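You operate a simulated robot arm through the tools that you are given. There is no shell and no other tool. Be economical: measure what you need, move in short steps, check, and stop when the job is done.

You run a simulated two-armed robot. Do the job below in one go: nothing can be reset, and whatever is moved stays where it is left.

TASK
Lift both drop pins, swing the green folding frame up and pin it.
Fine: The frame stands upright before the yellow and the blue pin go down again. Drop, pinch and damage nothing, leave nothing switched on.

Only the result counts: the job must be done as asked and must still hold three seconds after the hand-in. Knocking over, shifting, dropping, spilling or breaking anything else fails it.

THE ROBOT
Two 6-joint arms with two-finger parallel grippers on one trunk, on a base that drives. Base frame: it is fixed to the floor where the robot stands at the start and does not move with it; the origin is under the middle of the robot, x ahead of it, y to its left, z up. Units: mm, rad, N and s.
The left shoulder is at the start at [280, 185, 855], the right one opposite. With the tool pointing down near the work surface each hand reaches from about 520 to 920 mm from the robot's upright axis, wherever it stands, measured 20 degrees to its own side. Places, roughly: blue drop pin [400, -600, 600]; green folding frame [800, -500, 500]; yellow drop pin [800, 0, 600]. Payload 1.57 kg a hand.
The tool frame of a hand sits at the grasp point between the pads (the TCP): z along the fingers, y along the line on which they close. The tips reach 30 mm beyond it. Largest opening 80 mm; finger width 17, thickness 12; the body of the gripper, 40 by 82 mm, starts 80 mm behind the TCP.
Orientation is that of the tool frame in the base frame, as a unit quaternion [x, y, z, w]. With the fingers straight down and closing along the base's y, the tool's x points along the base's -x, its y along +y and its z along -z.

THE INTERFACE
- The arms move only by the tool step_arm. It takes "left_plan", "right_plan" or both (then of equal length, played together; a hand with none holds still); each is a list of rows, each a list of 7 numbers: the turn, a rotation vector about the base's x, y, z in rad, then the shift along the base's x, y, z in mm, then the gripper command, from -1 (shut) to 1 (fully open), values between in proportion. In form: [[wx, wy, wz, x, y, z, jaw], ...]. A call has 1 to 20 rows; each row shifts and turns the commanded pose from where the row before left it. Rows are played at 5 a second. More than 50 mm and 0.15 rad between two rows, or a gripper value outside its range, and nothing of the call is played. A pose out of reach is approached as far as the arm can. The call stops where the force on the tool passes 90 N (or 10 N more than at its start, if that is more) or the arm is blocked; 0.2 s more then pass. The fingers move at their own pace (about 153 mm/s each) and stop on an object; they squeeze with about 39 N. The grip force told is the motor's: it shows also when the fingers shut on nothing. Time passes only in rows, and 0.2 s behind the last, so rows that do not move let the fingers close. The reply holds the time, the measured pose of the TCP, the force on the tool along the base axes, the opening and the grip force, in the units named above and with some noise, with the torque about the TCP (base axes, N m) and any sound that the robot's microphone picked up.
- Cameras (640 x 400 px; columns grow to the right, rows downward): "scene" is now at [218.8, -58.6, 1297.5]; the picture's right is [-0.66, -0.76, 0.00], its down [-0.47, 0.40, -0.79] and it looks along [0.60, -0.52, -0.62] (base axes); focal length 256 px, centre (320, 200). "left" rides on the left gripper at [72, 7, -122] in its tool frame; the picture's right is [-0.09, 1.00, 0.00], its down [-0.84, -0.08, -0.54] and it looks along [-0.54, -0.05, 0.84] (tool axes); focal length 238 px, centre (320, 200). "right" rides on the right gripper at [72, -7, -122] in its tool frame; the picture's right is [0.09, 1.00, 0.00], its down [-0.84, 0.08, -0.54] and it looks along [-0.54, 0.05, 0.84] (tool axes); focal length 238 px, centre (320, 200). There is no depth. A picture from a camera that has moved, and an enlarged one, comes with that camera's place and axes in the base frame and with its lens. The place of the scene camera against the robot may be out by one fixed shift of up to 18 mm in any direction.
- grab_frame(camera): a new picture of that camera. The clock stands still meanwhile.
- lift_body(by): slides the trunk up (or, below 0, down) by that many mm; the arms and the scene camera ride with it, the base frame stays. It gives what a move gives, with no picture.
- drive_base(legs): drives the robot by 1 to 6 legs, each [ahead, turn to the left] in mm and rad, along the robot's own axes; the way and the turn of a leg run together, so that a leg with both is an arc; at most 1500 mm and 3.142 rad a leg. The arms and the cameras ride along, it lands a little off, and it stops where it bumps. It gives what a move gives.
- pan_tilt(pan, tilt): turns the head with the scene camera to pan (to the left, within 1.501 rad either way) and tilt (down, from -0.506 to 1.204), counted from straight ahead of the robot. It gives what a move gives.
- zoom(camera, box): a new picture of the part [left, top, right, bottom] of that camera's present view, enlarged. The clock stands still meanwhile.
- job_done(): hands the job in; it is judged then, once.

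Go step by step. Nothing tells you exact positions but the pictures and the camera data: compare them with the known pose of the tool, close in by small moves and look again before you grip or let go. The budget is 120 turns and 100 pictures, counting those below and the enlarged ones. Unless the task says otherwise, let go and move clear before handing in, and close with one line.

The tools are called after "Emit:" by a JSON object that holds its "method" and its "body". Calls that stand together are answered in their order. step_arm: Moves the arms, as the interface text tells. Its arguments: {"type":"object","properties":{"left_plan":{"type":"array","items":{"type":"array","items":{"type":"number"}}},"right_plan":{"type":"array","items":{"type":"array","items":{"type":"number"}}}},"required":[]} The other tools are called the same way: lift_body (by) slides the trunk up or down; drive_base (legs) drives the base; pan_tilt (pan, tilt) turns the head that bears the scene camera; grab_frame (camera) takes a picture; zoom (camera, box) takes an enlarged picture of a part of a camera's view; job_done () hands the job in.

At the start:

```text
time: 0.0
left_tcp_pos: [545.1, -11.4, 1045.8]
left_orientation: [0.001, 1.0, -0.001, 0.0]
left_wrist_force: [-0.4, 0.2, 0.7]
left_ft_torque: [0.0, -0.02, -0.02]
left_grip_width: 80.2
left_grip_force: 0.1
right_tcp_pos: [338.1, -506.4, 1029.6]
right_orientation: [0.0, 1.0, 0.0, 0.0]
right_wrist_force: [-0.4, 0.3, -0.2]
right_ft_torque: [0.01, 0.0, 0.0]
right_grip_width: 80.0
right_grip_force: 0.0
trunk travel left (down, up): [-550.0, 440.0]
robot x, y, heading: [0.3, 1.8, -0.0]
head pan, tilt: [-0.714, 0.663]
```

scene: 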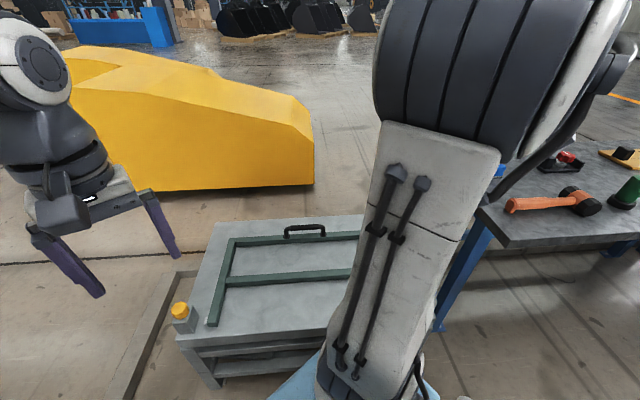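
right: 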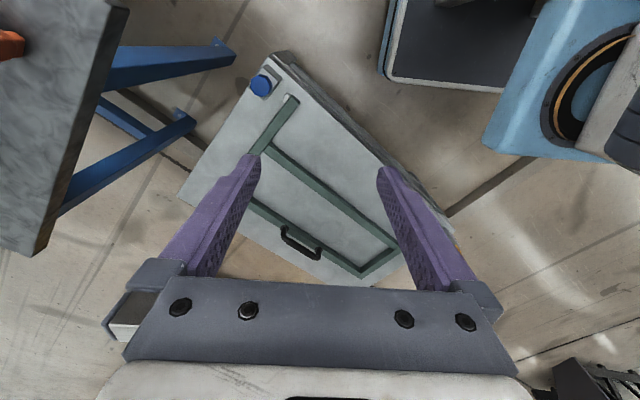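
left: 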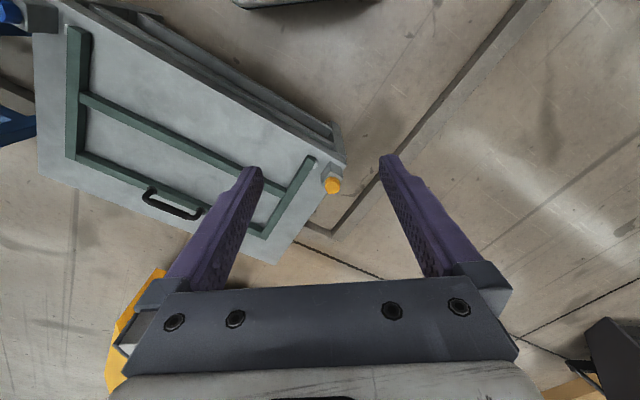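

The green frame lies flat on a low table, with the yellow pin near [796, 2] and the blue pin near [345, -630]. The handle is on the far side. I'll look closer at the pins, frame and handle first.

Emit:
{"method": "zoom", "body": {"camera": "left", "box": [220, 120, 380, 220]}}

Emit:
{"method": "zoom", "body": {"camera": "right", "box": [200, 40, 360, 140]}}

Emit:
{"method": "zoom", "body": {"camera": "scene", "box": [140, 200, 380, 350]}}

```text
4.00 times, centred on (300, 170) of left
camera zoom: at [472.8, -7.5, 1166.9], right [0.09, 1.0, 0.0], down [0.84, -0.08, 0.54], along [0.54, -0.05, -0.84], focal length 953 px, centre (400, 320)
```

zoom: 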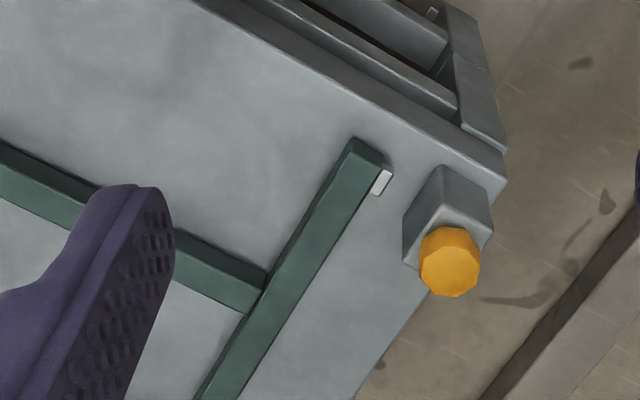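

```text
4.00 times, centred on (280, 90) of right
camera zoom: at [266.1, -513.4, 1151.7], right [-0.09, 1.0, 0.0], down [0.84, 0.08, 0.54], along [0.54, 0.05, -0.84], focal length 953 px, centre (480, 640)
```

zoom: 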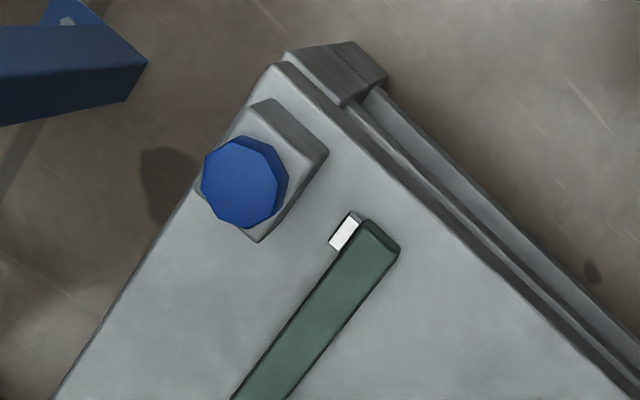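

```text
2.67 times, centred on (260, 275) of scene
camera zoom: at [218.8, -58.6, 1297.5], right [-0.66, -0.76, 0.0], down [-0.47, 0.4, -0.79], along [0.6, -0.52, -0.62], focal length 684 px, centre (480, 0)
```

zoom: 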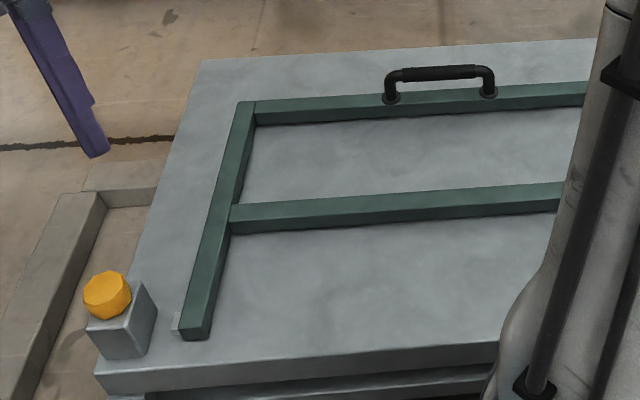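

The pins are knobs on corner blocks, and the frame lies flat with its hinge side towards me. I'll tilt the head to check the space between the table and my base before turning square to it.

Emit:
{"method": "pan_tilt", "body": {"pan": -0.632, "tilt": 1.1}}

Emit:
{"method": "grab_frame", "body": {"camera": "scene"}}

Emit:
{"method": "pan_tilt", "body": {"pan": -1.3, "tilt": 0.7}}

Emit:
{"method": "grab_frame", "body": {"camera": "scene"}}

```text
time: 0.9
left_tcp_pos: [545.2, -12.9, 1045.6]
left_orientation: [0.0, 1.0, 0.001, 0.0]
left_wrist_force: [0.3, 0.1, 0.0]
left_ft_torque: [-0.02, 0.01, -0.01]
left_grip_width: 80.1
left_grip_force: 0.1
right_tcp_pos: [337.6, -507.0, 1029.3]
right_orientation: [0.001, 1.0, 0.0, 0.0]
right_wrist_force: [0.7, 0.3, -0.9]
right_ft_torque: [-0.02, 0.0, 0.0]
right_grip_width: 80.0
right_grip_force: 0.1
trunk travel left (down, up): [-550.0, 440.0]
robot x, y, heading: [-2.0, 0.8, -0.005]
head pan, tilt: [-0.632, 1.1]
```

```text
93 pictures are left
camera scene: at [204.6, -39.4, 1264.4], right [-0.59, -0.81, 0.0], down [-0.72, 0.53, -0.45], along [0.37, -0.27, -0.89], focal length 256 px, centre (320, 200)
```

scene: 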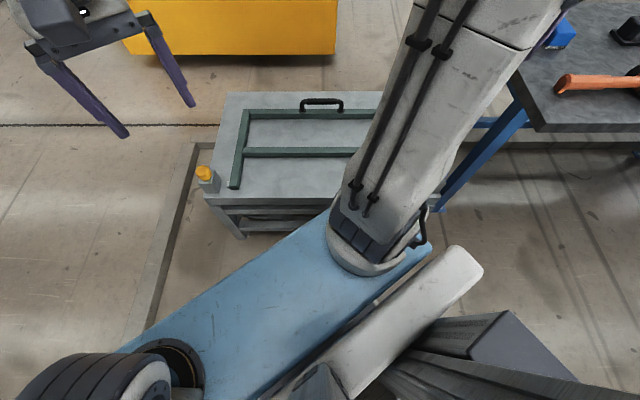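

```text
time: 1.9
left_tcp_pos: [544.0, -13.0, 1044.6]
left_orientation: [0.0, 1.0, 0.0, -0.001]
left_wrist_force: [-0.1, 0.0, -0.2]
left_ft_torque: [-0.02, 0.03, 0.0]
left_grip_width: 79.8
left_grip_force: 0.0
right_tcp_pos: [338.6, -506.8, 1028.7]
right_orientation: [0.0, 1.0, -0.001, 0.0]
right_wrist_force: [0.0, -0.3, 0.8]
right_ft_torque: [0.02, 0.0, 0.02]
right_grip_width: 79.9
right_grip_force: 0.0
trunk travel left (down, up): [-550.0, 440.0]
robot x, y, heading: [6.2, 2.6, -0.002]
head pan, tilt: [-1.3, 0.7]
```

```text
92 pictures are left
camera scene: at [176.3, -83.9, 1294.3], right [-0.96, -0.27, 0.0], down [-0.17, 0.62, -0.76], along [0.2, -0.74, -0.64], focal length 256 px, centre (320, 200)
```

scene: 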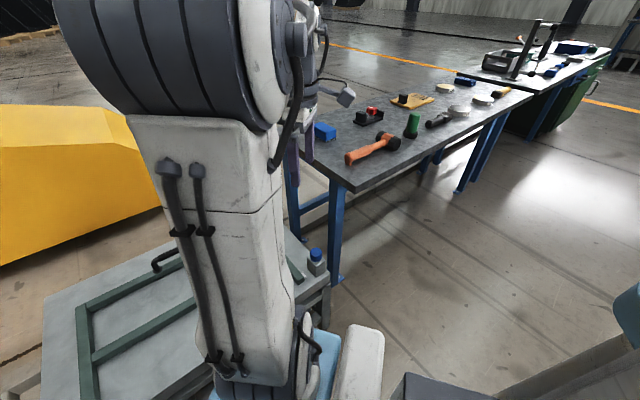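

A bench stands close to the blue pin's end. I'll raise the trunk for clearance, then turn to face the table squarely.

Emit:
{"method": "lift_body", "body": {"by": 180}}

Emit:
{"method": "drive_base", "body": {"legs": [[0, -0.632]]}}

Emit:
{"method": "pan_tilt", "body": {"pan": 0, "tilt": 0.9}}

Emit:
{"method": "grab_frame", "body": {"camera": "scene"}}

Emit:
{"method": "grab_frame", "body": {"camera": "right"}}

Emit:
{"method": "grab_frame", "body": {"camera": "left"}}

```text
time: 3.9
left_tcp_pos: [545.1, -12.7, 1223.5]
left_orientation: [0.0, 1.0, 0.0, 0.0]
left_wrist_force: [-0.2, 0.0, 0.1]
left_ft_torque: [0.01, -0.01, 0.02]
left_grip_width: 79.8
left_grip_force: 0.0
right_tcp_pos: [337.8, -507.3, 1210.1]
right_orientation: [-0.001, 1.0, 0.0, 0.0]
right_wrist_force: [-0.5, -0.6, 0.2]
right_ft_torque: [0.0, -0.01, -0.02]
right_grip_width: 80.2
right_grip_force: 0.1
trunk travel left (down, up): [-730.0, 260.0]
robot x, y, heading: [1.2, 2.4, 0.001]
head pan, tilt: [-1.3, 0.7]
```

```text
time: 6.1
left_tcp_pos: [432.3, -331.4, 1225.5]
left_orientation: [0.312, 0.95, 0.0, 0.0]
left_wrist_force: [-0.1, 0.1, 0.2]
left_ft_torque: [-0.01, 0.03, 0.0]
left_grip_width: 79.9
left_grip_force: 0.0
right_tcp_pos: [-27.6, -608.5, 1208.8]
right_orientation: [0.311, 0.95, 0.0, -0.001]
right_wrist_force: [0.9, -0.4, -0.4]
right_ft_torque: [0.0, -0.03, -0.01]
right_grip_width: 80.1
right_grip_force: 0.0
trunk travel left (down, up): [-730.0, 260.0]
robot x, y, heading: [6.0, -1.6, -0.639]
head pan, tilt: [-1.3, 0.7]
```

```text
time: 7.5
left_tcp_pos: [432.0, -332.6, 1224.5]
left_orientation: [0.312, 0.95, 0.0, 0.0]
left_wrist_force: [-0.5, 0.6, 0.9]
left_ft_torque: [-0.01, -0.02, 0.01]
left_grip_width: 79.9
left_grip_force: 0.1
right_tcp_pos: [-27.8, -609.1, 1209.9]
right_orientation: [0.312, 0.95, 0.0, 0.0]
right_wrist_force: [-0.8, 0.2, 0.3]
right_ft_torque: [-0.03, -0.05, -0.02]
right_grip_width: 79.9
right_grip_force: 0.1
trunk travel left (down, up): [-730.0, 260.0]
robot x, y, heading: [0.9, -3.1, -0.638]
head pan, tilt: [0.0, 0.901]
```

```text
91 pictures are left
camera scene: at [183.0, -141.9, 1458.2], right [-0.59, -0.8, 0.0], down [-0.63, 0.47, -0.62], along [0.5, -0.37, -0.78], focal length 256 px, centre (320, 200)
```

scene: 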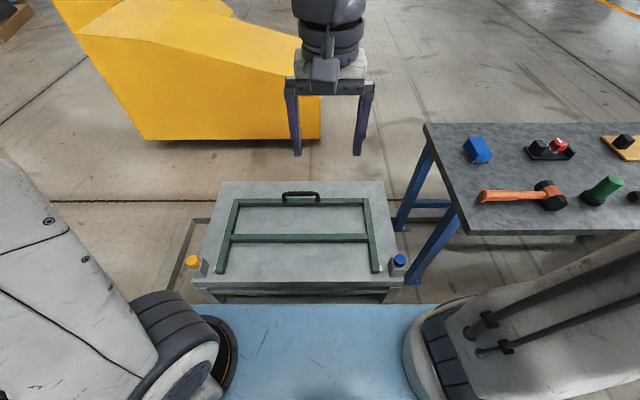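

```text
90 pictures are left
camera right: at [-89.7, -570.9, 1331.7], right [0.52, 0.86, 0.0], down [0.72, -0.43, 0.54], along [0.46, -0.28, -0.84], focal length 238 px, centre (320, 200)
```

right: 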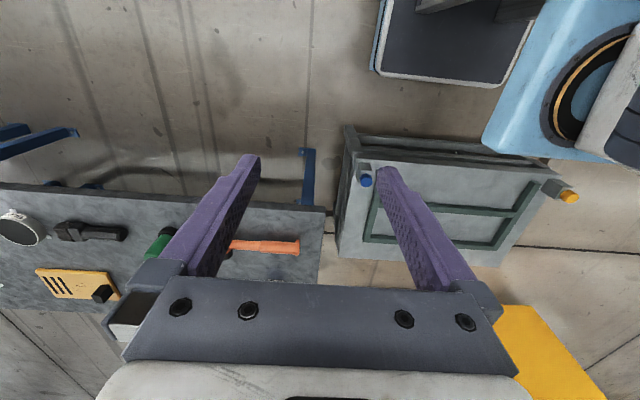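

```text
89 pictures are left
camera left: at [377.4, -286.6, 1346.9], right [0.66, 0.75, 0.0], down [0.63, -0.56, 0.54], along [0.41, -0.36, -0.84], focal length 238 px, centre (320, 200)
```

left: 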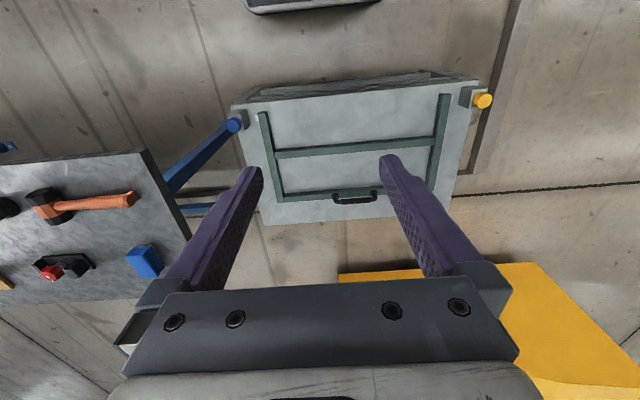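

I now face the table squarely. In robot-forward/left terms the pins are at about (660, +497) and (662, −296), z≈550, and the handle at about (975, +85). Next I'll bring each hand in front of and above its own pin.

Emit:
{"method": "step_arm", "body": {"left_plan": [[0, 0, 0, 28.1, 34.9, 0, 1], [0, 0, 0, 28.1, 34.9, 0, 1], [0, 0, 0, 28.1, 34.9, 0, 1], [0, 0, 0, 28.1, 34.9, 0, 1], [0, 0, 0, 28.1, 34.9, 0, 1], [0, 0, 0, 28.1, 34.9, 0, 1], [0, 0, 0, 28.1, 34.9, 0, 1], [0, 0, 0, 28.1, 34.9, 0, 1], [0, 0, 0, 28.1, 34.9, 0, 1], [0, 0, 0, 28.1, 34.9, 0, 1]], "right_plan": [[0, 0, 0, 30, 3.2, 0, 1], [0, 0, 0, 30, 3.2, 0, 1], [0, 0, 0, 30, 3.2, 0, 1], [0, 0, 0, 30, 3.2, 0, 1], [0, 0, 0, 30, 3.2, 0, 1], [0, 0, 0, 30, 3.2, 0, 1], [0, 0, 0, 30, 3.2, 0, 1], [0, 0, 0, 30, 3.2, 0, 1], [0, 0, 0, 30, 3.2, 0, 1], [0, 0, 0, 30, 3.2, 0, 1]]}}

Emit:
{"method": "lift_body", "body": {"by": -300}}

Emit:
{"method": "grab_frame", "body": {"camera": "right"}}

Emit:
{"method": "grab_frame", "body": {"camera": "left"}}

Emit:
{"method": "grab_frame", "body": {"camera": "scene"}}

```text
time: 9.7
left_tcp_pos: [713.8, 16.8, 1223.2]
left_orientation: [0.313, 0.95, 0.0, 0.0]
left_wrist_force: [0.4, 0.0, 0.2]
left_ft_torque: [-0.05, 0.04, 0.01]
left_grip_width: 80.0
left_grip_force: 0.0
right_tcp_pos: [273.3, -577.0, 1208.6]
right_orientation: [0.311, 0.95, 0.0, 0.0]
right_wrist_force: [-0.2, 0.3, -0.2]
right_ft_torque: [-0.03, -0.05, 0.0]
right_grip_width: 80.0
right_grip_force: 0.0
trunk travel left (down, up): [-730.0, 260.0]
robot x, y, heading: [-0.4, -3.3, -0.639]
head pan, tilt: [0.0, 0.901]
```

```text
time: 12.7
left_tcp_pos: [713.8, 16.0, 923.4]
left_orientation: [0.312, 0.95, 0.0, 0.0]
left_wrist_force: [-0.7, 0.1, 0.2]
left_ft_torque: [0.0, -0.03, 0.01]
left_grip_width: 80.1
left_grip_force: 0.1
right_tcp_pos: [271.9, -576.0, 908.6]
right_orientation: [0.312, 0.95, 0.0, -0.001]
right_wrist_force: [-0.4, 0.3, 0.7]
right_ft_torque: [0.0, 0.01, 0.02]
right_grip_width: 79.8
right_grip_force: 0.0
trunk travel left (down, up): [-430.0, 560.0]
robot x, y, heading: [-0.9, 0.2, -0.636]
head pan, tilt: [0.0, 0.901]
```

```text
88 pictures are left
camera right: at [211.1, -538.8, 1031.4], right [0.52, 0.86, 0.0], down [0.72, -0.43, 0.54], along [0.46, -0.28, -0.84], focal length 238 px, centre (320, 200)
```

right: 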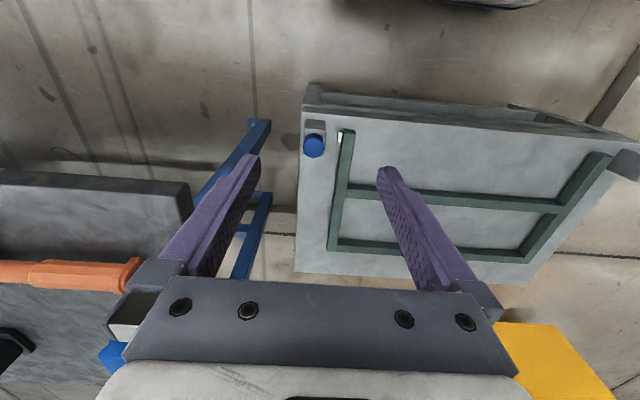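

```text
87 pictures are left
camera left: at [659.3, 61.9, 1044.9], right [0.66, 0.75, 0.0], down [0.63, -0.56, 0.54], along [0.41, -0.36, -0.84], focal length 238 px, centre (320, 200)
```

left: 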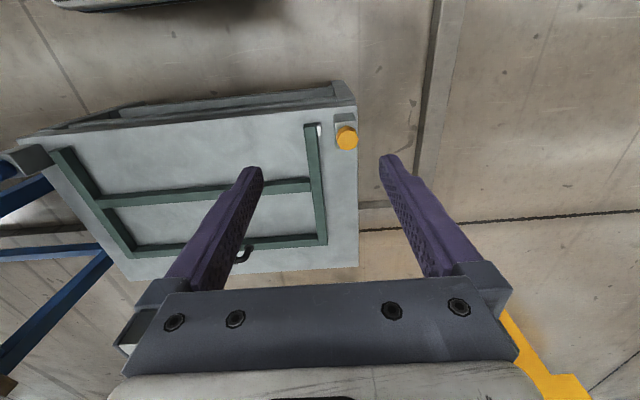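

```text
86 pictures are left
camera scene: at [183.1, -141.8, 1158.2], right [-0.59, -0.8, 0.0], down [-0.63, 0.47, -0.62], along [0.5, -0.37, -0.78], focal length 256 px, centre (320, 200)
```

scene: 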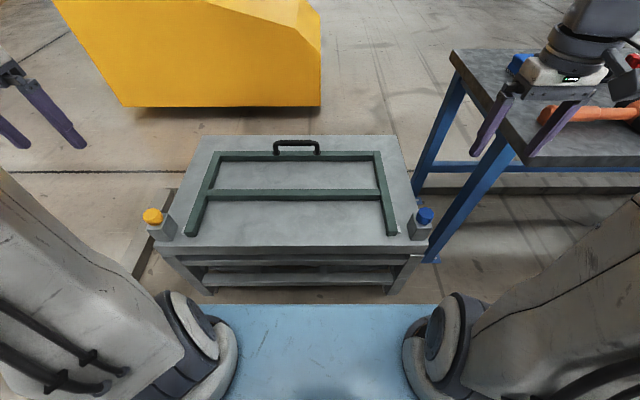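

Better estimates put the yellow knob at about (809, 0, 578) and the blue knob at (345, −634, 577), with the bench corner clear of the right hand. I'll raise the trunk to its normal height and lower both hands over the pins.

Emit:
{"method": "lift_body", "body": {"by": 120}}

Emit:
{"method": "step_arm", "body": {"left_plan": [[0, 0, 0, 11.9, -2, -40, 1], [0, 0, 0, 11.9, -2, -40, 1], [0, 0, 0, 11.9, -2, -40, 1], [0, 0, 0, 11.9, -2, -40, 1], [0, 0, 0, 11.9, -2, -40, 1], [0, 0, 0, 11.9, -2, -40, 1], [0, 0, 0, 11.9, -2, -40, 1], [0, 0, 0, 11.9, -2, -40, 1]], "right_plan": [[0, 0, 0, 9.1, -7.2, -40, 1], [0, 0, 0, 9.1, -7.2, -40, 1], [0, 0, 0, 9.1, -7.2, -40, 1], [0, 0, 0, 9.1, -7.2, -40, 1], [0, 0, 0, 9.1, -7.2, -40, 1], [0, 0, 0, 9.1, -7.2, -40, 1], [0, 0, 0, 9.1, -7.2, -40, 1], [0, 0, 0, 9.1, -7.2, -40, 1]]}}

Emit:
{"method": "grab_frame", "body": {"camera": "right"}}

Emit:
{"method": "grab_frame", "body": {"camera": "left"}}

Emit:
{"method": "grab_frame", "body": {"camera": "scene"}}

```text
time: 14.2
left_tcp_pos: [714.3, 16.3, 1043.2]
left_orientation: [0.312, 0.95, 0.0, 0.0]
left_wrist_force: [0.3, -0.6, 1.2]
left_ft_torque: [0.02, 0.0, -0.02]
left_grip_width: 79.9
left_grip_force: 0.2
right_tcp_pos: [273.6, -576.0, 1029.0]
right_orientation: [0.312, 0.95, 0.0, -0.001]
right_wrist_force: [0.5, -0.1, 0.4]
right_ft_torque: [0.0, -0.01, -0.03]
right_grip_width: 80.2
right_grip_force: 0.0
trunk travel left (down, up): [-550.0, 440.0]
robot x, y, heading: [-0.1, -0.1, -0.636]
head pan, tilt: [0.0, 0.901]
```

```text
time: 16.0
left_tcp_pos: [810.0, -0.9, 724.0]
left_orientation: [0.312, 0.95, 0.0, 0.001]
left_wrist_force: [0.3, 0.6, 0.8]
left_ft_torque: [-0.05, -0.01, 0.0]
left_grip_width: 79.8
left_grip_force: 0.1
right_tcp_pos: [341.9, -633.4, 709.2]
right_orientation: [0.311, 0.95, 0.0, 0.001]
right_wrist_force: [-0.3, 1.6, 0.3]
right_ft_torque: [-0.03, -0.02, 0.01]
right_grip_width: 79.8
right_grip_force: 0.0
trunk travel left (down, up): [-550.0, 440.0]
robot x, y, heading: [-0.0, -1.1, -0.637]
head pan, tilt: [0.0, 0.901]
```

```text
85 pictures are left
camera right: at [281.1, -596.1, 831.2], right [0.52, 0.86, 0.0], down [0.72, -0.43, 0.54], along [0.47, -0.28, -0.84], focal length 238 px, centre (320, 200)
```

right: 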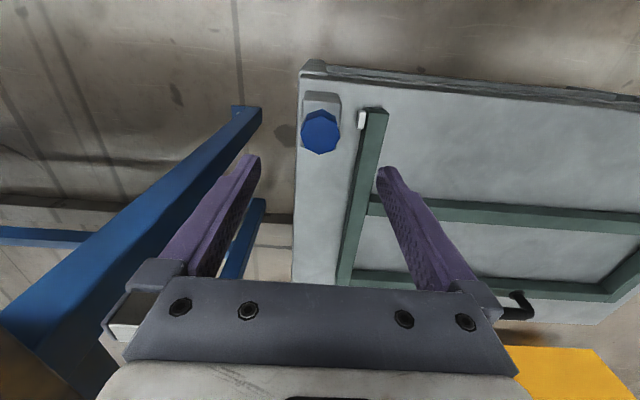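

```text
84 pictures are left
camera left: at [754.9, 45.4, 846.0], right [0.66, 0.75, 0.0], down [0.63, -0.56, 0.54], along [0.41, -0.36, -0.84], focal length 238 px, centre (320, 200)
```

left: 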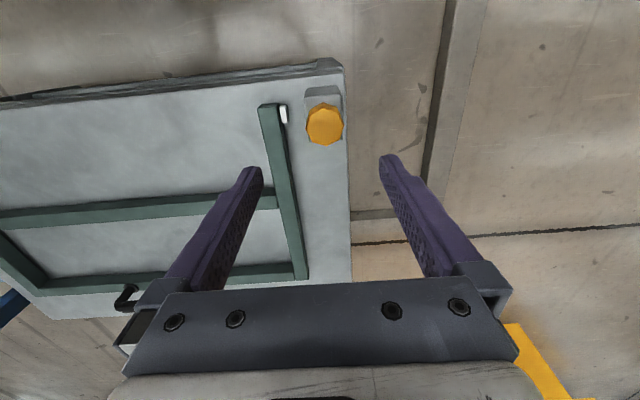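

```text
83 pictures are left
camera scene: at [182.6, -141.5, 1278.4], right [-0.59, -0.8, 0.0], down [-0.63, 0.47, -0.62], along [0.5, -0.37, -0.78], focal length 256 px, centre (320, 200)
```

scene: 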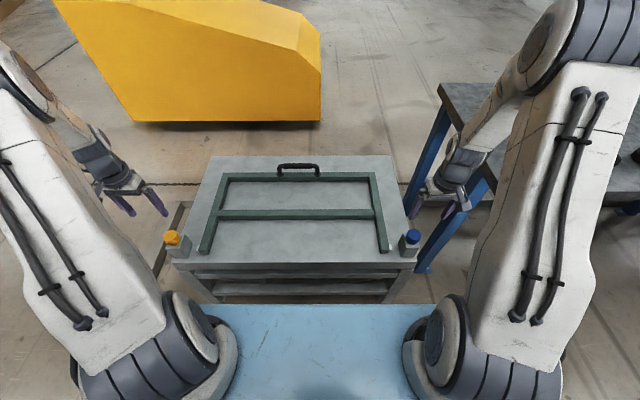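

Both hands are nearly centred over their knobs. I'll apply a small correction and come down to z≈625 to look again.

Emit:
{"method": "step_arm", "body": {"left_plan": [[0, 0, 0, 1.8, 2.4, -33, 1], [0, 0, 0, 1.8, 2.4, -33, 1], [0, 0, 0, 0, 0, -33, 1]], "right_plan": [[0, 0, 0, 2, -1.5, -28, 1], [0, 0, 0, 2, -1.5, -28, 1], [0, 0, 0, 0, 0, -28, 1]]}}

Emit:
{"method": "grab_frame", "body": {"camera": "right"}}

Emit:
{"method": "grab_frame", "body": {"camera": "left"}}

Emit:
{"method": "zoom", "body": {"camera": "scene", "box": [100, 130, 260, 290]}}

```text
time: 16.8
left_tcp_pos: [814.1, 3.1, 624.8]
left_orientation: [0.311, 0.95, -0.001, 0.0]
left_wrist_force: [-0.4, -0.4, -0.8]
left_ft_torque: [-0.03, -0.07, 0.03]
left_grip_width: 80.3
left_grip_force: 0.1
right_tcp_pos: [347.4, -637.1, 626.4]
right_orientation: [0.312, 0.95, 0.0, 0.0]
right_wrist_force: [0.5, 0.2, 1.2]
right_ft_torque: [-0.02, -0.05, 0.0]
right_grip_width: 80.0
right_grip_force: 0.1
trunk travel left (down, up): [-550.0, 440.0]
robot x, y, heading: [-1.3, -2.8, -0.636]
head pan, tilt: [0.0, 0.901]
```

```text
82 pictures are left
camera right: at [286.0, -599.5, 747.9], right [0.52, 0.86, 0.0], down [0.72, -0.43, 0.54], along [0.46, -0.28, -0.84], focal length 238 px, centre (320, 200)
```

right: 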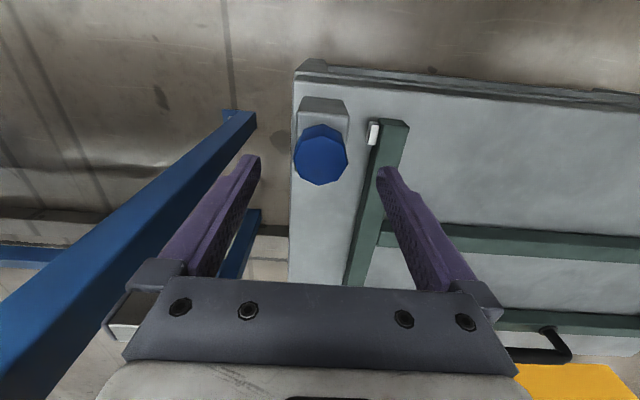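

```text
81 pictures are left
camera left: at [758.7, 49.3, 746.2], right [0.66, 0.75, 0.0], down [0.63, -0.56, 0.54], along [0.41, -0.36, -0.84], focal length 238 px, centre (320, 200)
```

left: 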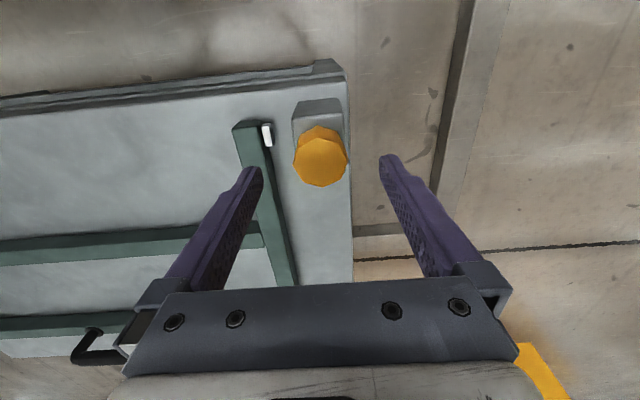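

```text
2.50 times, centred on (180, 210) of scene
camera zoom: at [182.8, -141.6, 1278.3], right [-0.59, -0.8, 0.0], down [-0.63, 0.47, -0.62], along [0.5, -0.37, -0.78], focal length 641 px, centre (670, 175)
```

zoom: 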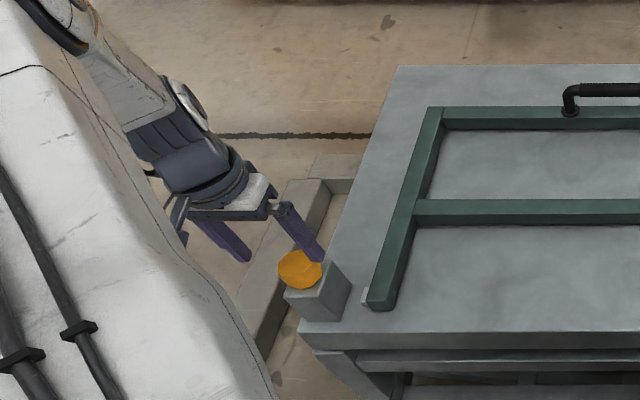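

The knobs are centred, about 38 mm wide with tops near z≈588. I'll descend to z≈578 and close gently on both.

Emit:
{"method": "step_arm", "body": {"left_plan": [[0, 0, 0, -2.4, 1.8, -23, 1], [0, 0, 0, 0, 0, -23, 1]], "right_plan": [[0, 0, 0, -2.4, 1.8, -24, 1], [0, 0, 0, 0, 0, -24, 1]]}}

Emit:
{"method": "grab_frame", "body": {"camera": "right"}}

Emit:
{"method": "grab_frame", "body": {"camera": "left"}}

```text
time: 17.4
left_tcp_pos: [811.1, 6.1, 579.2]
left_orientation: [0.311, 0.95, 0.0, 0.0]
left_wrist_force: [-0.1, -0.2, -0.3]
left_ft_torque: [0.0, 0.0, -0.04]
left_grip_width: 80.1
left_grip_force: 0.0
right_tcp_pos: [344.8, -635.5, 577.0]
right_orientation: [0.311, 0.95, 0.0, 0.0]
right_wrist_force: [-0.1, 0.1, -0.4]
right_ft_torque: [0.03, -0.01, -0.02]
right_grip_width: 80.2
right_grip_force: 0.1
trunk travel left (down, up): [-550.0, 440.0]
robot x, y, heading: [-1.2, 4.6, -0.634]
head pan, tilt: [0.0, 0.901]
```

```text
79 pictures are left
camera right: at [283.2, -597.9, 699.4], right [0.52, 0.86, 0.0], down [0.72, -0.43, 0.54], along [0.46, -0.28, -0.84], focal length 238 px, centre (320, 200)
```

right: 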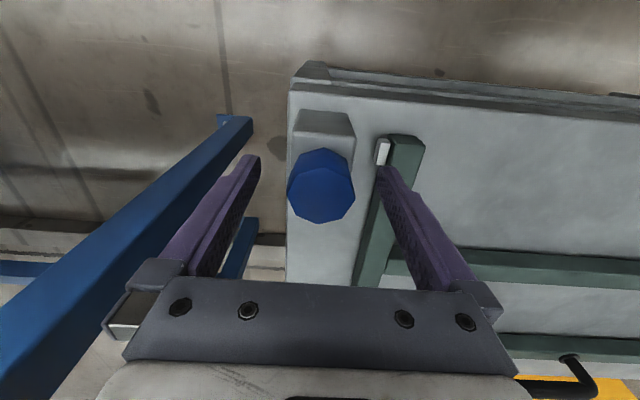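

```text
78 pictures are left
camera left: at [756.4, 53.1, 700.5], right [0.66, 0.75, 0.0], down [0.63, -0.56, 0.54], along [0.41, -0.36, -0.84], focal length 238 px, centre (320, 200)
```

left: 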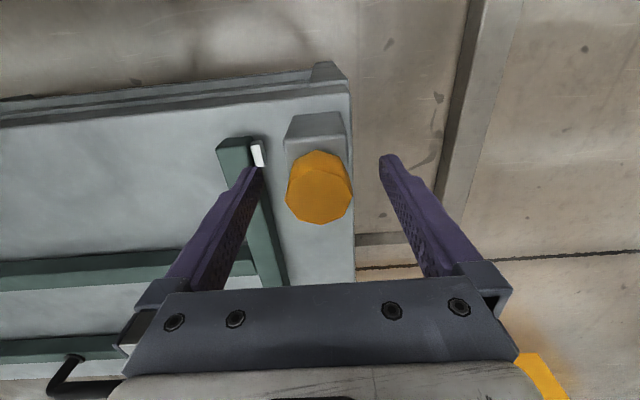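

The knob tops are at about TCP height and centred. I'll raise 4 mm so the tips stay off the blocks, then close both hands.

Emit:
{"method": "step_arm", "body": {"left_plan": [[0, 0, 0, 0, 0, 4, 1], [0, 0, 0, 0, 0, 0, -0.2], [0, 0, 0, 0, 0, 0, -0.4], [0, 0, 0, 0, 0, 0, -0.4]], "right_plan": [[0, 0, 0, 0, 0, 4, 1], [0, 0, 0, 0, 0, 0, -0.2], [0, 0, 0, 0, 0, 0, -0.4], [0, 0, 0, 0, 0, 0, -0.4]]}}

Emit:
{"method": "grab_frame", "body": {"camera": "right"}}

Emit:
{"method": "grab_frame", "body": {"camera": "left"}}

```text
time: 18.4
left_tcp_pos: [808.7, 5.6, 582.2]
left_orientation: [0.311, 0.95, -0.001, -0.002]
left_wrist_force: [-13.4, -12.3, 4.6]
left_ft_torque: [-0.03, 0.07, -0.11]
left_grip_width: 42.3
left_grip_force: 45.4
right_tcp_pos: [346.4, -634.0, 580.5]
right_orientation: [0.311, 0.951, 0.0, -0.001]
right_wrist_force: [17.8, 13.7, -0.7]
right_ft_torque: [0.08, -0.02, -0.02]
right_grip_width: 45.6
right_grip_force: 44.9
trunk travel left (down, up): [-550.0, 440.0]
robot x, y, heading: [0.7, 0.2, -0.639]
head pan, tilt: [0.0, 0.901]
```

```text
77 pictures are left
camera right: at [284.9, -597.5, 703.5], right [0.51, 0.86, 0.0], down [0.72, -0.43, 0.54], along [0.46, -0.28, -0.84], focal length 238 px, centre (320, 200)
```

right: 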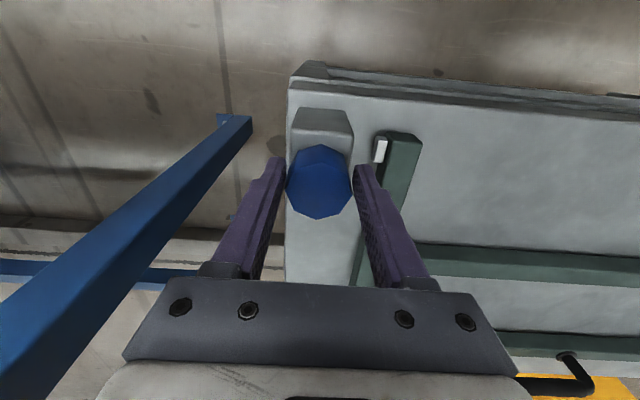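

```text
76 pictures are left
camera left: at [754.5, 52.6, 704.2], right [0.66, 0.75, 0.0], down [0.63, -0.56, 0.54], along [0.4, -0.36, -0.84], focal length 238 px, centre (320, 200)
```

left: 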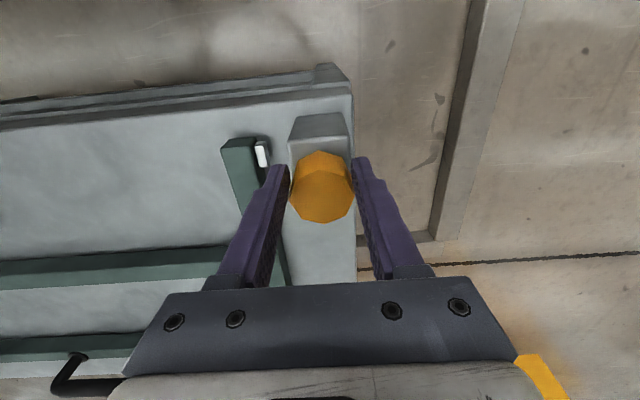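

Each knob is gripped with some sideways force because the hands are off-centre. I'll shift each hand 2 mm to relieve it.

Emit:
{"method": "step_arm", "body": {"left_plan": [[0, 0, 0, -1.2, -1.6, 0, -0.4], [0, 0, 0, 0, 0, 0, -0.4]], "right_plan": [[0, 0, 0, 1.2, 1.6, 0, -0.4], [0, 0, 0, 0, 0, 0, -0.4]]}}

```text
time: 19.0
left_tcp_pos: [807.6, 6.4, 582.4]
left_orientation: [0.311, 0.95, 0.0, 0.0]
left_wrist_force: [-8.7, 11.0, 0.0]
left_ft_torque: [0.46, 0.99, 0.08]
left_grip_width: 41.6
left_grip_force: 44.8
right_tcp_pos: [346.6, -634.3, 581.0]
right_orientation: [0.312, 0.95, 0.0, 0.0]
right_wrist_force: [-5.1, -7.3, -1.4]
right_ft_torque: [0.77, 0.55, 0.54]
right_grip_width: 45.7
right_grip_force: 44.9
trunk travel left (down, up): [-550.0, 440.0]
robot x, y, heading: [-0.4, 2.6, -0.636]
head pan, tilt: [0.0, 0.901]
```

The sideways forces are small now. I'll start lifting both pins slowly.

Emit:
{"method": "step_arm", "body": {"left_plan": [[0, 0, 0, 0, 0, 3, -0.4], [0, 0, 0, 0, 0, 3, -0.4], [0, 0, 0, 0, 0, 3, -0.4], [0, 0, 0, 0, 0, 3, -0.4]], "right_plan": [[0, 0, 0, 0, 0, 3, -0.4], [0, 0, 0, 0, 0, 3, -0.4], [0, 0, 0, 0, 0, 3, -0.4], [0, 0, 0, 0, 0, 3, -0.4]]}}

Emit:
{"method": "grab_frame", "body": {"camera": "right"}}

Emit:
{"method": "grab_frame", "body": {"camera": "left"}}

```text
time: 20.0
left_tcp_pos: [807.9, 7.0, 594.8]
left_orientation: [0.312, 0.95, 0.0, -0.001]
left_wrist_force: [-10.8, 33.5, -1.6]
left_ft_torque: [1.14, 0.96, 0.12]
left_grip_width: 41.5
left_grip_force: 45.2
right_tcp_pos: [345.2, -635.0, 592.5]
right_orientation: [0.313, 0.95, -0.001, 0.0]
right_wrist_force: [-29.2, -27.6, -1.2]
right_ft_torque: [0.12, 1.09, -0.3]
right_grip_width: 45.7
right_grip_force: 45.1
trunk travel left (down, up): [-550.0, 440.0]
robot x, y, heading: [0.4, 3.9, -0.637]
head pan, tilt: [0.0, 0.901]
```

```text
75 pictures are left
camera right: at [284.9, -596.9, 715.0], right [0.52, 0.85, 0.0], down [0.72, -0.44, 0.54], along [0.46, -0.28, -0.84], focal length 238 px, centre (320, 200)
```

right: 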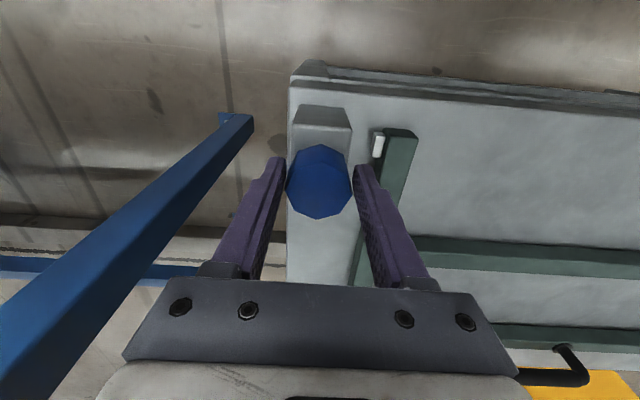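

```text
74 pictures are left
camera left: at [753.5, 52.4, 716.2], right [0.66, 0.75, 0.0], down [0.63, -0.56, 0.54], along [0.41, -0.36, -0.84], focal length 238 px, centre (320, 200)
```

left: 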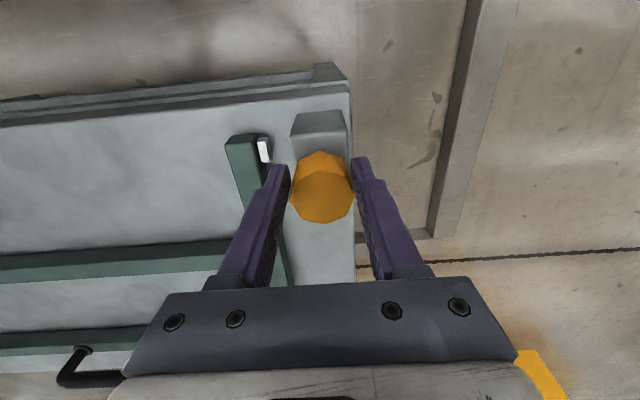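

The pins rise freely with the hands, with only some sideways load. I'll ease that and lift further.

Emit:
{"method": "step_arm", "body": {"left_plan": [[0, 0, 0, -0.7, 2.4, 0, -0.4], [0, 0, 0, 0, 0, 3, -0.4], [0, 0, 0, 0, 0, 3, -0.4], [0, 0, 0, 0, 0, 3, -0.4]], "right_plan": [[0, 0, 0, -1.8, -2.2, 0, -0.4], [0, 0, 0, 0, 0, 3, -0.4], [0, 0, 0, 0, 0, 3, -0.4], [0, 0, 0, 0, 0, 3, -0.4]]}}

Emit:
{"method": "zoom", "body": {"camera": "scene", "box": [100, 160, 260, 290]}}

Emit:
{"method": "zoom", "body": {"camera": "scene", "box": [340, 160, 500, 290]}}

```text
time: 21.0
left_tcp_pos: [808.9, 5.9, 603.6]
left_orientation: [0.312, 0.95, 0.0, -0.001]
left_wrist_force: [-13.5, 0.5, -1.8]
left_ft_torque: [-0.22, -0.05, 0.07]
left_grip_width: 41.4
left_grip_force: 45.3
right_tcp_pos: [347.6, -635.2, 601.7]
right_orientation: [0.311, 0.95, 0.001, -0.001]
right_wrist_force: [-1.5, 4.3, -0.9]
right_ft_torque: [-0.75, -0.33, -0.18]
right_grip_width: 46.0
right_grip_force: 45.0
trunk travel left (down, up): [-550.0, 440.0]
robot x, y, heading: [-4.4, -1.7, -0.633]
head pan, tilt: [0.0, 0.901]
```

```text
3.08 times, centred on (180, 225) of scene
camera zoom: at [182.8, -141.7, 1278.3], right [-0.59, -0.81, 0.0], down [-0.63, 0.46, -0.62], along [0.5, -0.37, -0.78], focal length 789 px, centre (751, 123)
```

zoom: 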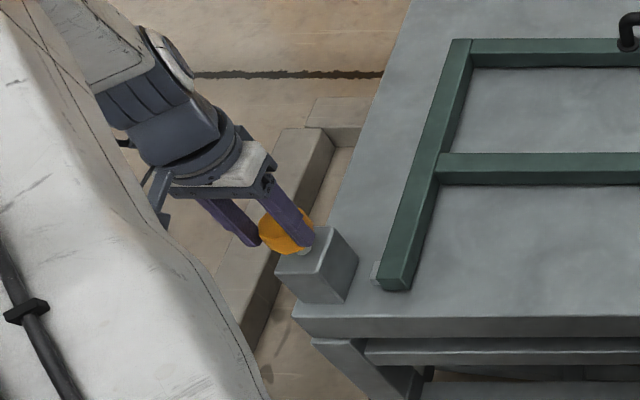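

```text
3.08 times, centred on (420, 225) of scene
camera zoom: at [182.8, -141.7, 1278.3], right [-0.59, -0.81, 0.0], down [-0.63, 0.46, -0.62], along [0.5, -0.37, -0.78], focal length 789 px, centre (12, 123)
```

zoom: 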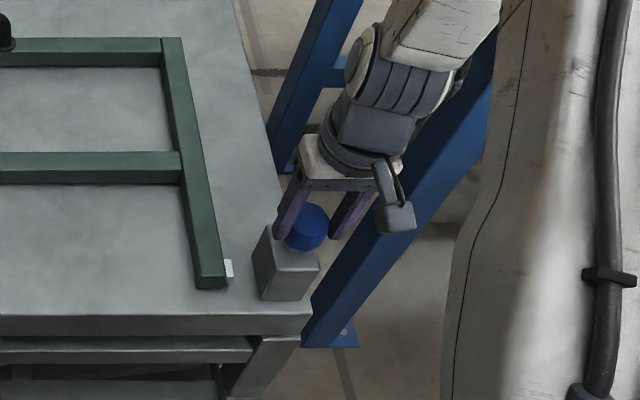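

The white pin shafts show above the blocks, raised about 21 mm. I'll continue lifting and watch for an end stop or click.

Emit:
{"method": "step_arm", "body": {"left_plan": [[0, 0, 0, -1.0, 0.5, 0, -0.4], [0, 0, 0, 0, 0, 3, -0.4], [0, 0, 0, 0, 0, 3, -0.4], [0, 0, 0, 0, 0, 3, -0.4]], "right_plan": [[0, 0, 0, 0, 0, 0, -0.4], [0, 0, 0, 0, 0, 3, -0.4], [0, 0, 0, 0, 0, 3, -0.4], [0, 0, 0, 0, 0, 3, -0.4]]}}

```text
time: 22.0
left_tcp_pos: [806.6, 7.3, 611.6]
left_orientation: [0.312, 0.95, 0.0, 0.0]
left_wrist_force: [-11.2, -9.0, -1.1]
left_ft_torque: [-0.28, 0.14, -0.16]
left_grip_width: 41.1
left_grip_force: 45.2
right_tcp_pos: [347.3, -634.7, 611.5]
right_orientation: [0.312, 0.95, 0.0, 0.0]
right_wrist_force: [7.4, 6.8, -1.8]
right_ft_torque: [1.16, 0.29, 0.33]
right_grip_width: 45.5
right_grip_force: 45.2
trunk travel left (down, up): [-550.0, 440.0]
robot x, y, heading: [-1.3, -1.9, -0.637]
head pan, tilt: [0.0, 0.901]
```

Emit:
{"method": "step_arm", "body": {"left_plan": [[0, 0, 0, -0.6, -0.6, 0, -0.4], [0, 0, 0, 0, 0, 3, -0.4], [0, 0, 0, 0, 0, 3, -0.4], [0, 0, 0, 0, 0, 3, -0.4]], "right_plan": [[0, 0, 0, 0.5, 0.5, 0, -0.4], [0, 0, 0, 0, 0, 3, -0.4], [0, 0, 0, 0, 0, 3, -0.4], [0, 0, 0, 0, 0, 3, -0.4]]}}

Emit:
{"method": "zoom", "body": {"camera": "scene", "box": [100, 160, 260, 290]}}

Emit:
{"method": "zoom", "body": {"camera": "scene", "box": [340, 160, 500, 290]}}

```text
time: 23.0
left_tcp_pos: [805.9, 6.5, 621.4]
left_orientation: [0.312, 0.95, 0.0, 0.001]
left_wrist_force: [-4.9, 3.9, -1.8]
left_ft_torque: [0.17, -0.15, 0.02]
left_grip_width: 40.4
left_grip_force: 44.9
right_tcp_pos: [346.5, -635.7, 618.9]
right_orientation: [0.312, 0.95, 0.0, -0.001]
right_wrist_force: [-3.9, -2.1, -1.6]
right_ft_torque: [0.56, 0.08, 0.23]
right_grip_width: 45.7
right_grip_force: 45.2
trunk travel left (down, up): [-550.0, 440.0]
robot x, y, heading: [3.1, -2.6, -0.639]
head pan, tilt: [0.0, 0.901]
```

```text
3.08 times, centred on (180, 225) of scene
camera zoom: at [182.8, -141.9, 1278.2], right [-0.59, -0.8, 0.0], down [-0.63, 0.47, -0.62], along [0.5, -0.37, -0.78], focal length 789 px, centre (751, 123)
```

zoom: 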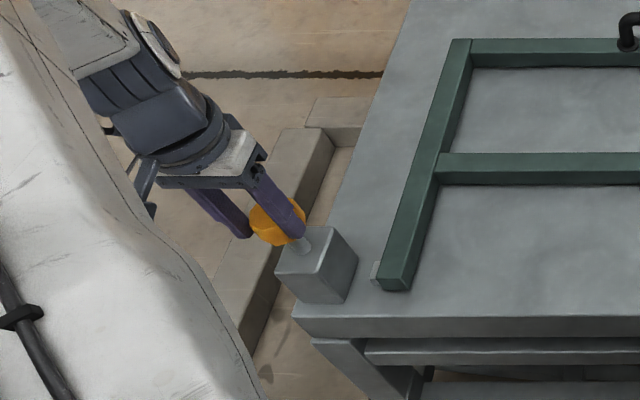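

```text
3.08 times, centred on (420, 225) of scene
camera zoom: at [182.8, -141.9, 1278.2], right [-0.59, -0.8, 0.0], down [-0.63, 0.47, -0.62], along [0.5, -0.37, -0.78], focal length 789 px, centre (12, 123)
```

zoom: 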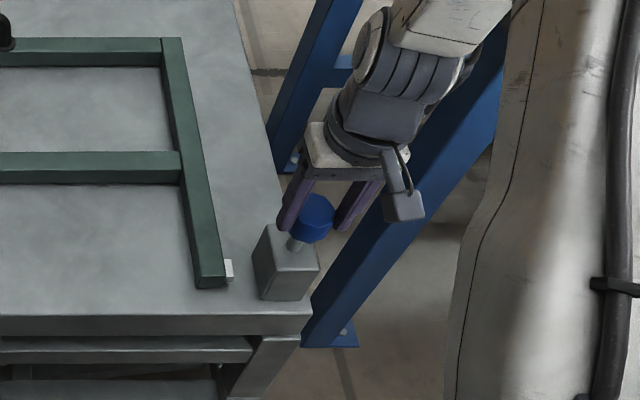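

The pins are up about 39 mm with no resistance yet. I'll lift a little more in small steps, looking for the stop.

Emit:
{"method": "step_arm", "body": {"left_plan": [[0, 0, 0, 0, 0, 2, -0.4], [0, 0, 0, 0, 0, 2, -0.4], [0, 0, 0, 0, 0, 2, -0.4]], "right_plan": [[0, 0, 0, 0, 0, 2, -0.4], [0, 0, 0, 0, 0, 2, -0.4], [0, 0, 0, 0, 0, 2, -0.4]]}}

```text
time: 23.8
left_tcp_pos: [805.0, 8.4, 623.0]
left_orientation: [0.311, 0.95, 0.0, -0.003]
left_wrist_force: [1.1, 26.6, -25.7]
left_ft_torque: [0.65, 0.15, 0.23]
left_grip_width: 38.5
left_grip_force: 44.0
right_tcp_pos: [345.8, -634.6, 623.2]
right_orientation: [0.312, 0.95, 0.001, -0.001]
right_wrist_force: [-18.2, -19.6, -33.2]
right_ft_torque: [-0.45, 0.76, -0.26]
right_grip_width: 46.1
right_grip_force: 45.4
trunk travel left (down, up): [-550.0, 440.0]
robot x, y, heading: [-5.5, 4.9, -0.632]
head pan, tilt: [0.0, 0.901]
```

Both pins hit their upper stop at about +41 mm. I'll back off 2 mm and look for a resting feature, such as a notch or cross pin.

Emit:
{"method": "step_arm", "body": {"left_plan": [[0, 0, 0, 0, 2, -2, -0.4], [0, 0, 0, 0, 0, -2, -0.4], [0, 0, 0, 0, 0, 0, -0.4]], "right_plan": [[0, 0, 0, -1, -1.2, -2, -0.4], [0, 0, 0, 0, 0, -2, -0.4], [0, 0, 0, 0, 0, 0, -0.4]]}}

Emit:
{"method": "zoom", "body": {"camera": "scene", "box": [150, 200, 206, 245]}}

Emit:
{"method": "zoom", "body": {"camera": "scene", "box": [390, 200, 446, 245]}}

Emit:
{"method": "grab_frame", "body": {"camera": "right"}}

Emit:
{"method": "grab_frame", "body": {"camera": "left"}}

```text
time: 24.6
left_tcp_pos: [804.8, 8.7, 623.3]
left_orientation: [0.312, 0.95, -0.001, -0.002]
left_wrist_force: [-16.2, 9.4, 0.4]
left_ft_torque: [0.65, 0.76, 0.06]
left_grip_width: 38.5
left_grip_force: 44.2
right_tcp_pos: [347.4, -635.4, 623.8]
right_orientation: [0.31, 0.951, 0.0, -0.001]
right_wrist_force: [2.0, 6.2, 0.8]
right_ft_torque: [0.54, 0.67, -0.4]
right_grip_width: 45.5
right_grip_force: 45.1
trunk travel left (down, up): [-550.0, 440.0]
robot x, y, heading: [1.4, 1.1, -0.632]
head pan, tilt: [0.0, 0.901]
```

```text
8.89 times, centred on (178, 222) of scene
camera zoom: at [182.8, -141.4, 1278.8], right [-0.59, -0.81, 0.0], down [-0.63, 0.46, -0.62], along [0.5, -0.37, -0.78], focal length 2279 px, centre (1582, 0)
```

zoom: 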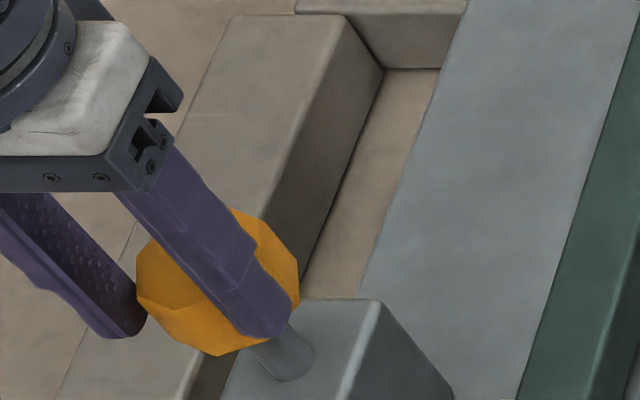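

```text
8.89 times, centred on (418, 222) of scene
camera zoom: at [182.8, -141.4, 1278.8], right [-0.59, -0.81, 0.0], down [-0.63, 0.46, -0.62], along [0.5, -0.37, -0.78], focal length 2279 px, centre (-551, 0)
```

zoom: 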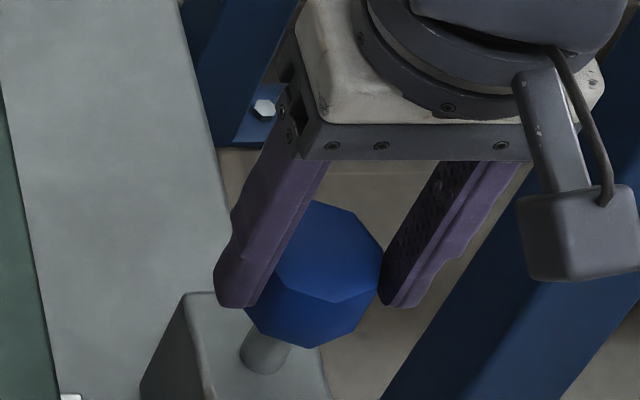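

```text
67 pictures are left
camera right: at [285.1, -597.7, 745.2], right [0.51, 0.86, 0.0], down [0.72, -0.43, 0.54], along [0.46, -0.28, -0.84], focal length 238 px, centre (320, 200)
```

right: 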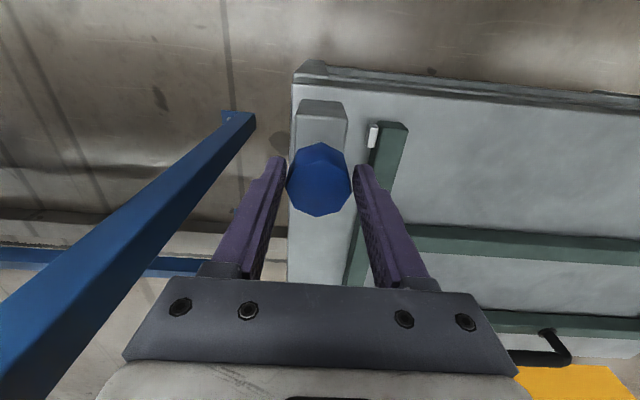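

```text
66 pictures are left
camera left: at [751.0, 55.1, 745.2], right [0.66, 0.75, 0.0], down [0.63, -0.56, 0.54], along [0.4, -0.36, -0.84], focal length 238 px, centre (320, 200)
```

left: 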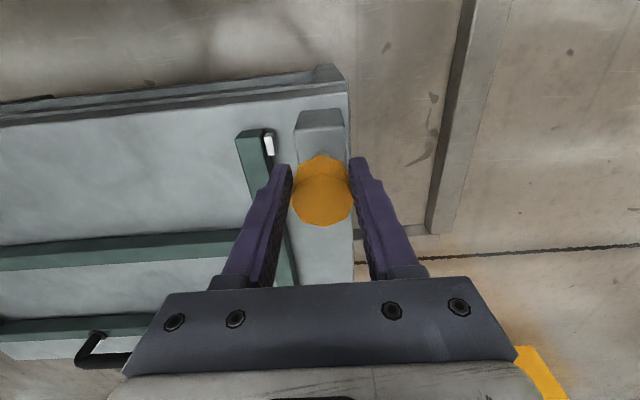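

No notch or slot is visible. I'll test for a detent by lowering the gripped pins a few millimetres and reading the vertical force.

Emit:
{"method": "step_arm", "body": {"left_plan": [[0, 0, 0, -1, 0, -2, -0.4], [0, 0, 0, 0, 0, 0, -0.4]], "right_plan": [[0, 0, 0, 0, 0, -2, -0.4], [0, 0, 0, 0, 0, 0, -0.4]]}}

Emit:
{"method": "step_arm", "body": {"left_plan": [[0, 0, 0, 0, 0, -2, -0.4], [0, 0, 0, 0, 0, 0, -0.4]], "right_plan": [[0, 0, 0, 0, 0, -2, -0.4], [0, 0, 0, 0, 0, 0, -0.4]]}}

```text
time: 25.2
left_tcp_pos: [803.9, 8.8, 620.9]
left_orientation: [0.311, 0.95, -0.001, -0.001]
left_wrist_force: [-14.8, 3.8, 1.8]
left_ft_torque: [0.47, 0.52, -0.02]
left_grip_width: 38.7
left_grip_force: 44.2
right_tcp_pos: [346.7, -635.7, 620.0]
right_orientation: [0.31, 0.951, 0.001, 0.0]
right_wrist_force: [12.5, 18.6, 1.0]
right_ft_torque: [0.2, -0.19, -0.08]
right_grip_width: 45.8
right_grip_force: 45.3
trunk travel left (down, up): [-550.0, 440.0]
robot x, y, heading: [1.0, 0.1, -0.642]
head pan, tilt: [0.0, 0.901]
```

```text
time: 25.8
left_tcp_pos: [804.3, 9.6, 618.5]
left_orientation: [0.312, 0.95, -0.001, -0.001]
left_wrist_force: [-15.0, -4.1, 0.8]
left_ft_torque: [-0.03, -0.1, -0.07]
left_grip_width: 38.3
left_grip_force: 44.4
right_tcp_pos: [346.2, -634.3, 617.7]
right_orientation: [0.311, 0.95, -0.001, 0.0]
right_wrist_force: [22.5, 24.5, 0.1]
right_ft_torque: [1.29, -0.61, 0.35]
right_grip_width: 45.4
right_grip_force: 45.2
trunk travel left (down, up): [-550.0, 440.0]
robot x, y, heading: [-1.4, 1.2, -0.636]
head pan, tilt: [0.0, 0.901]
```

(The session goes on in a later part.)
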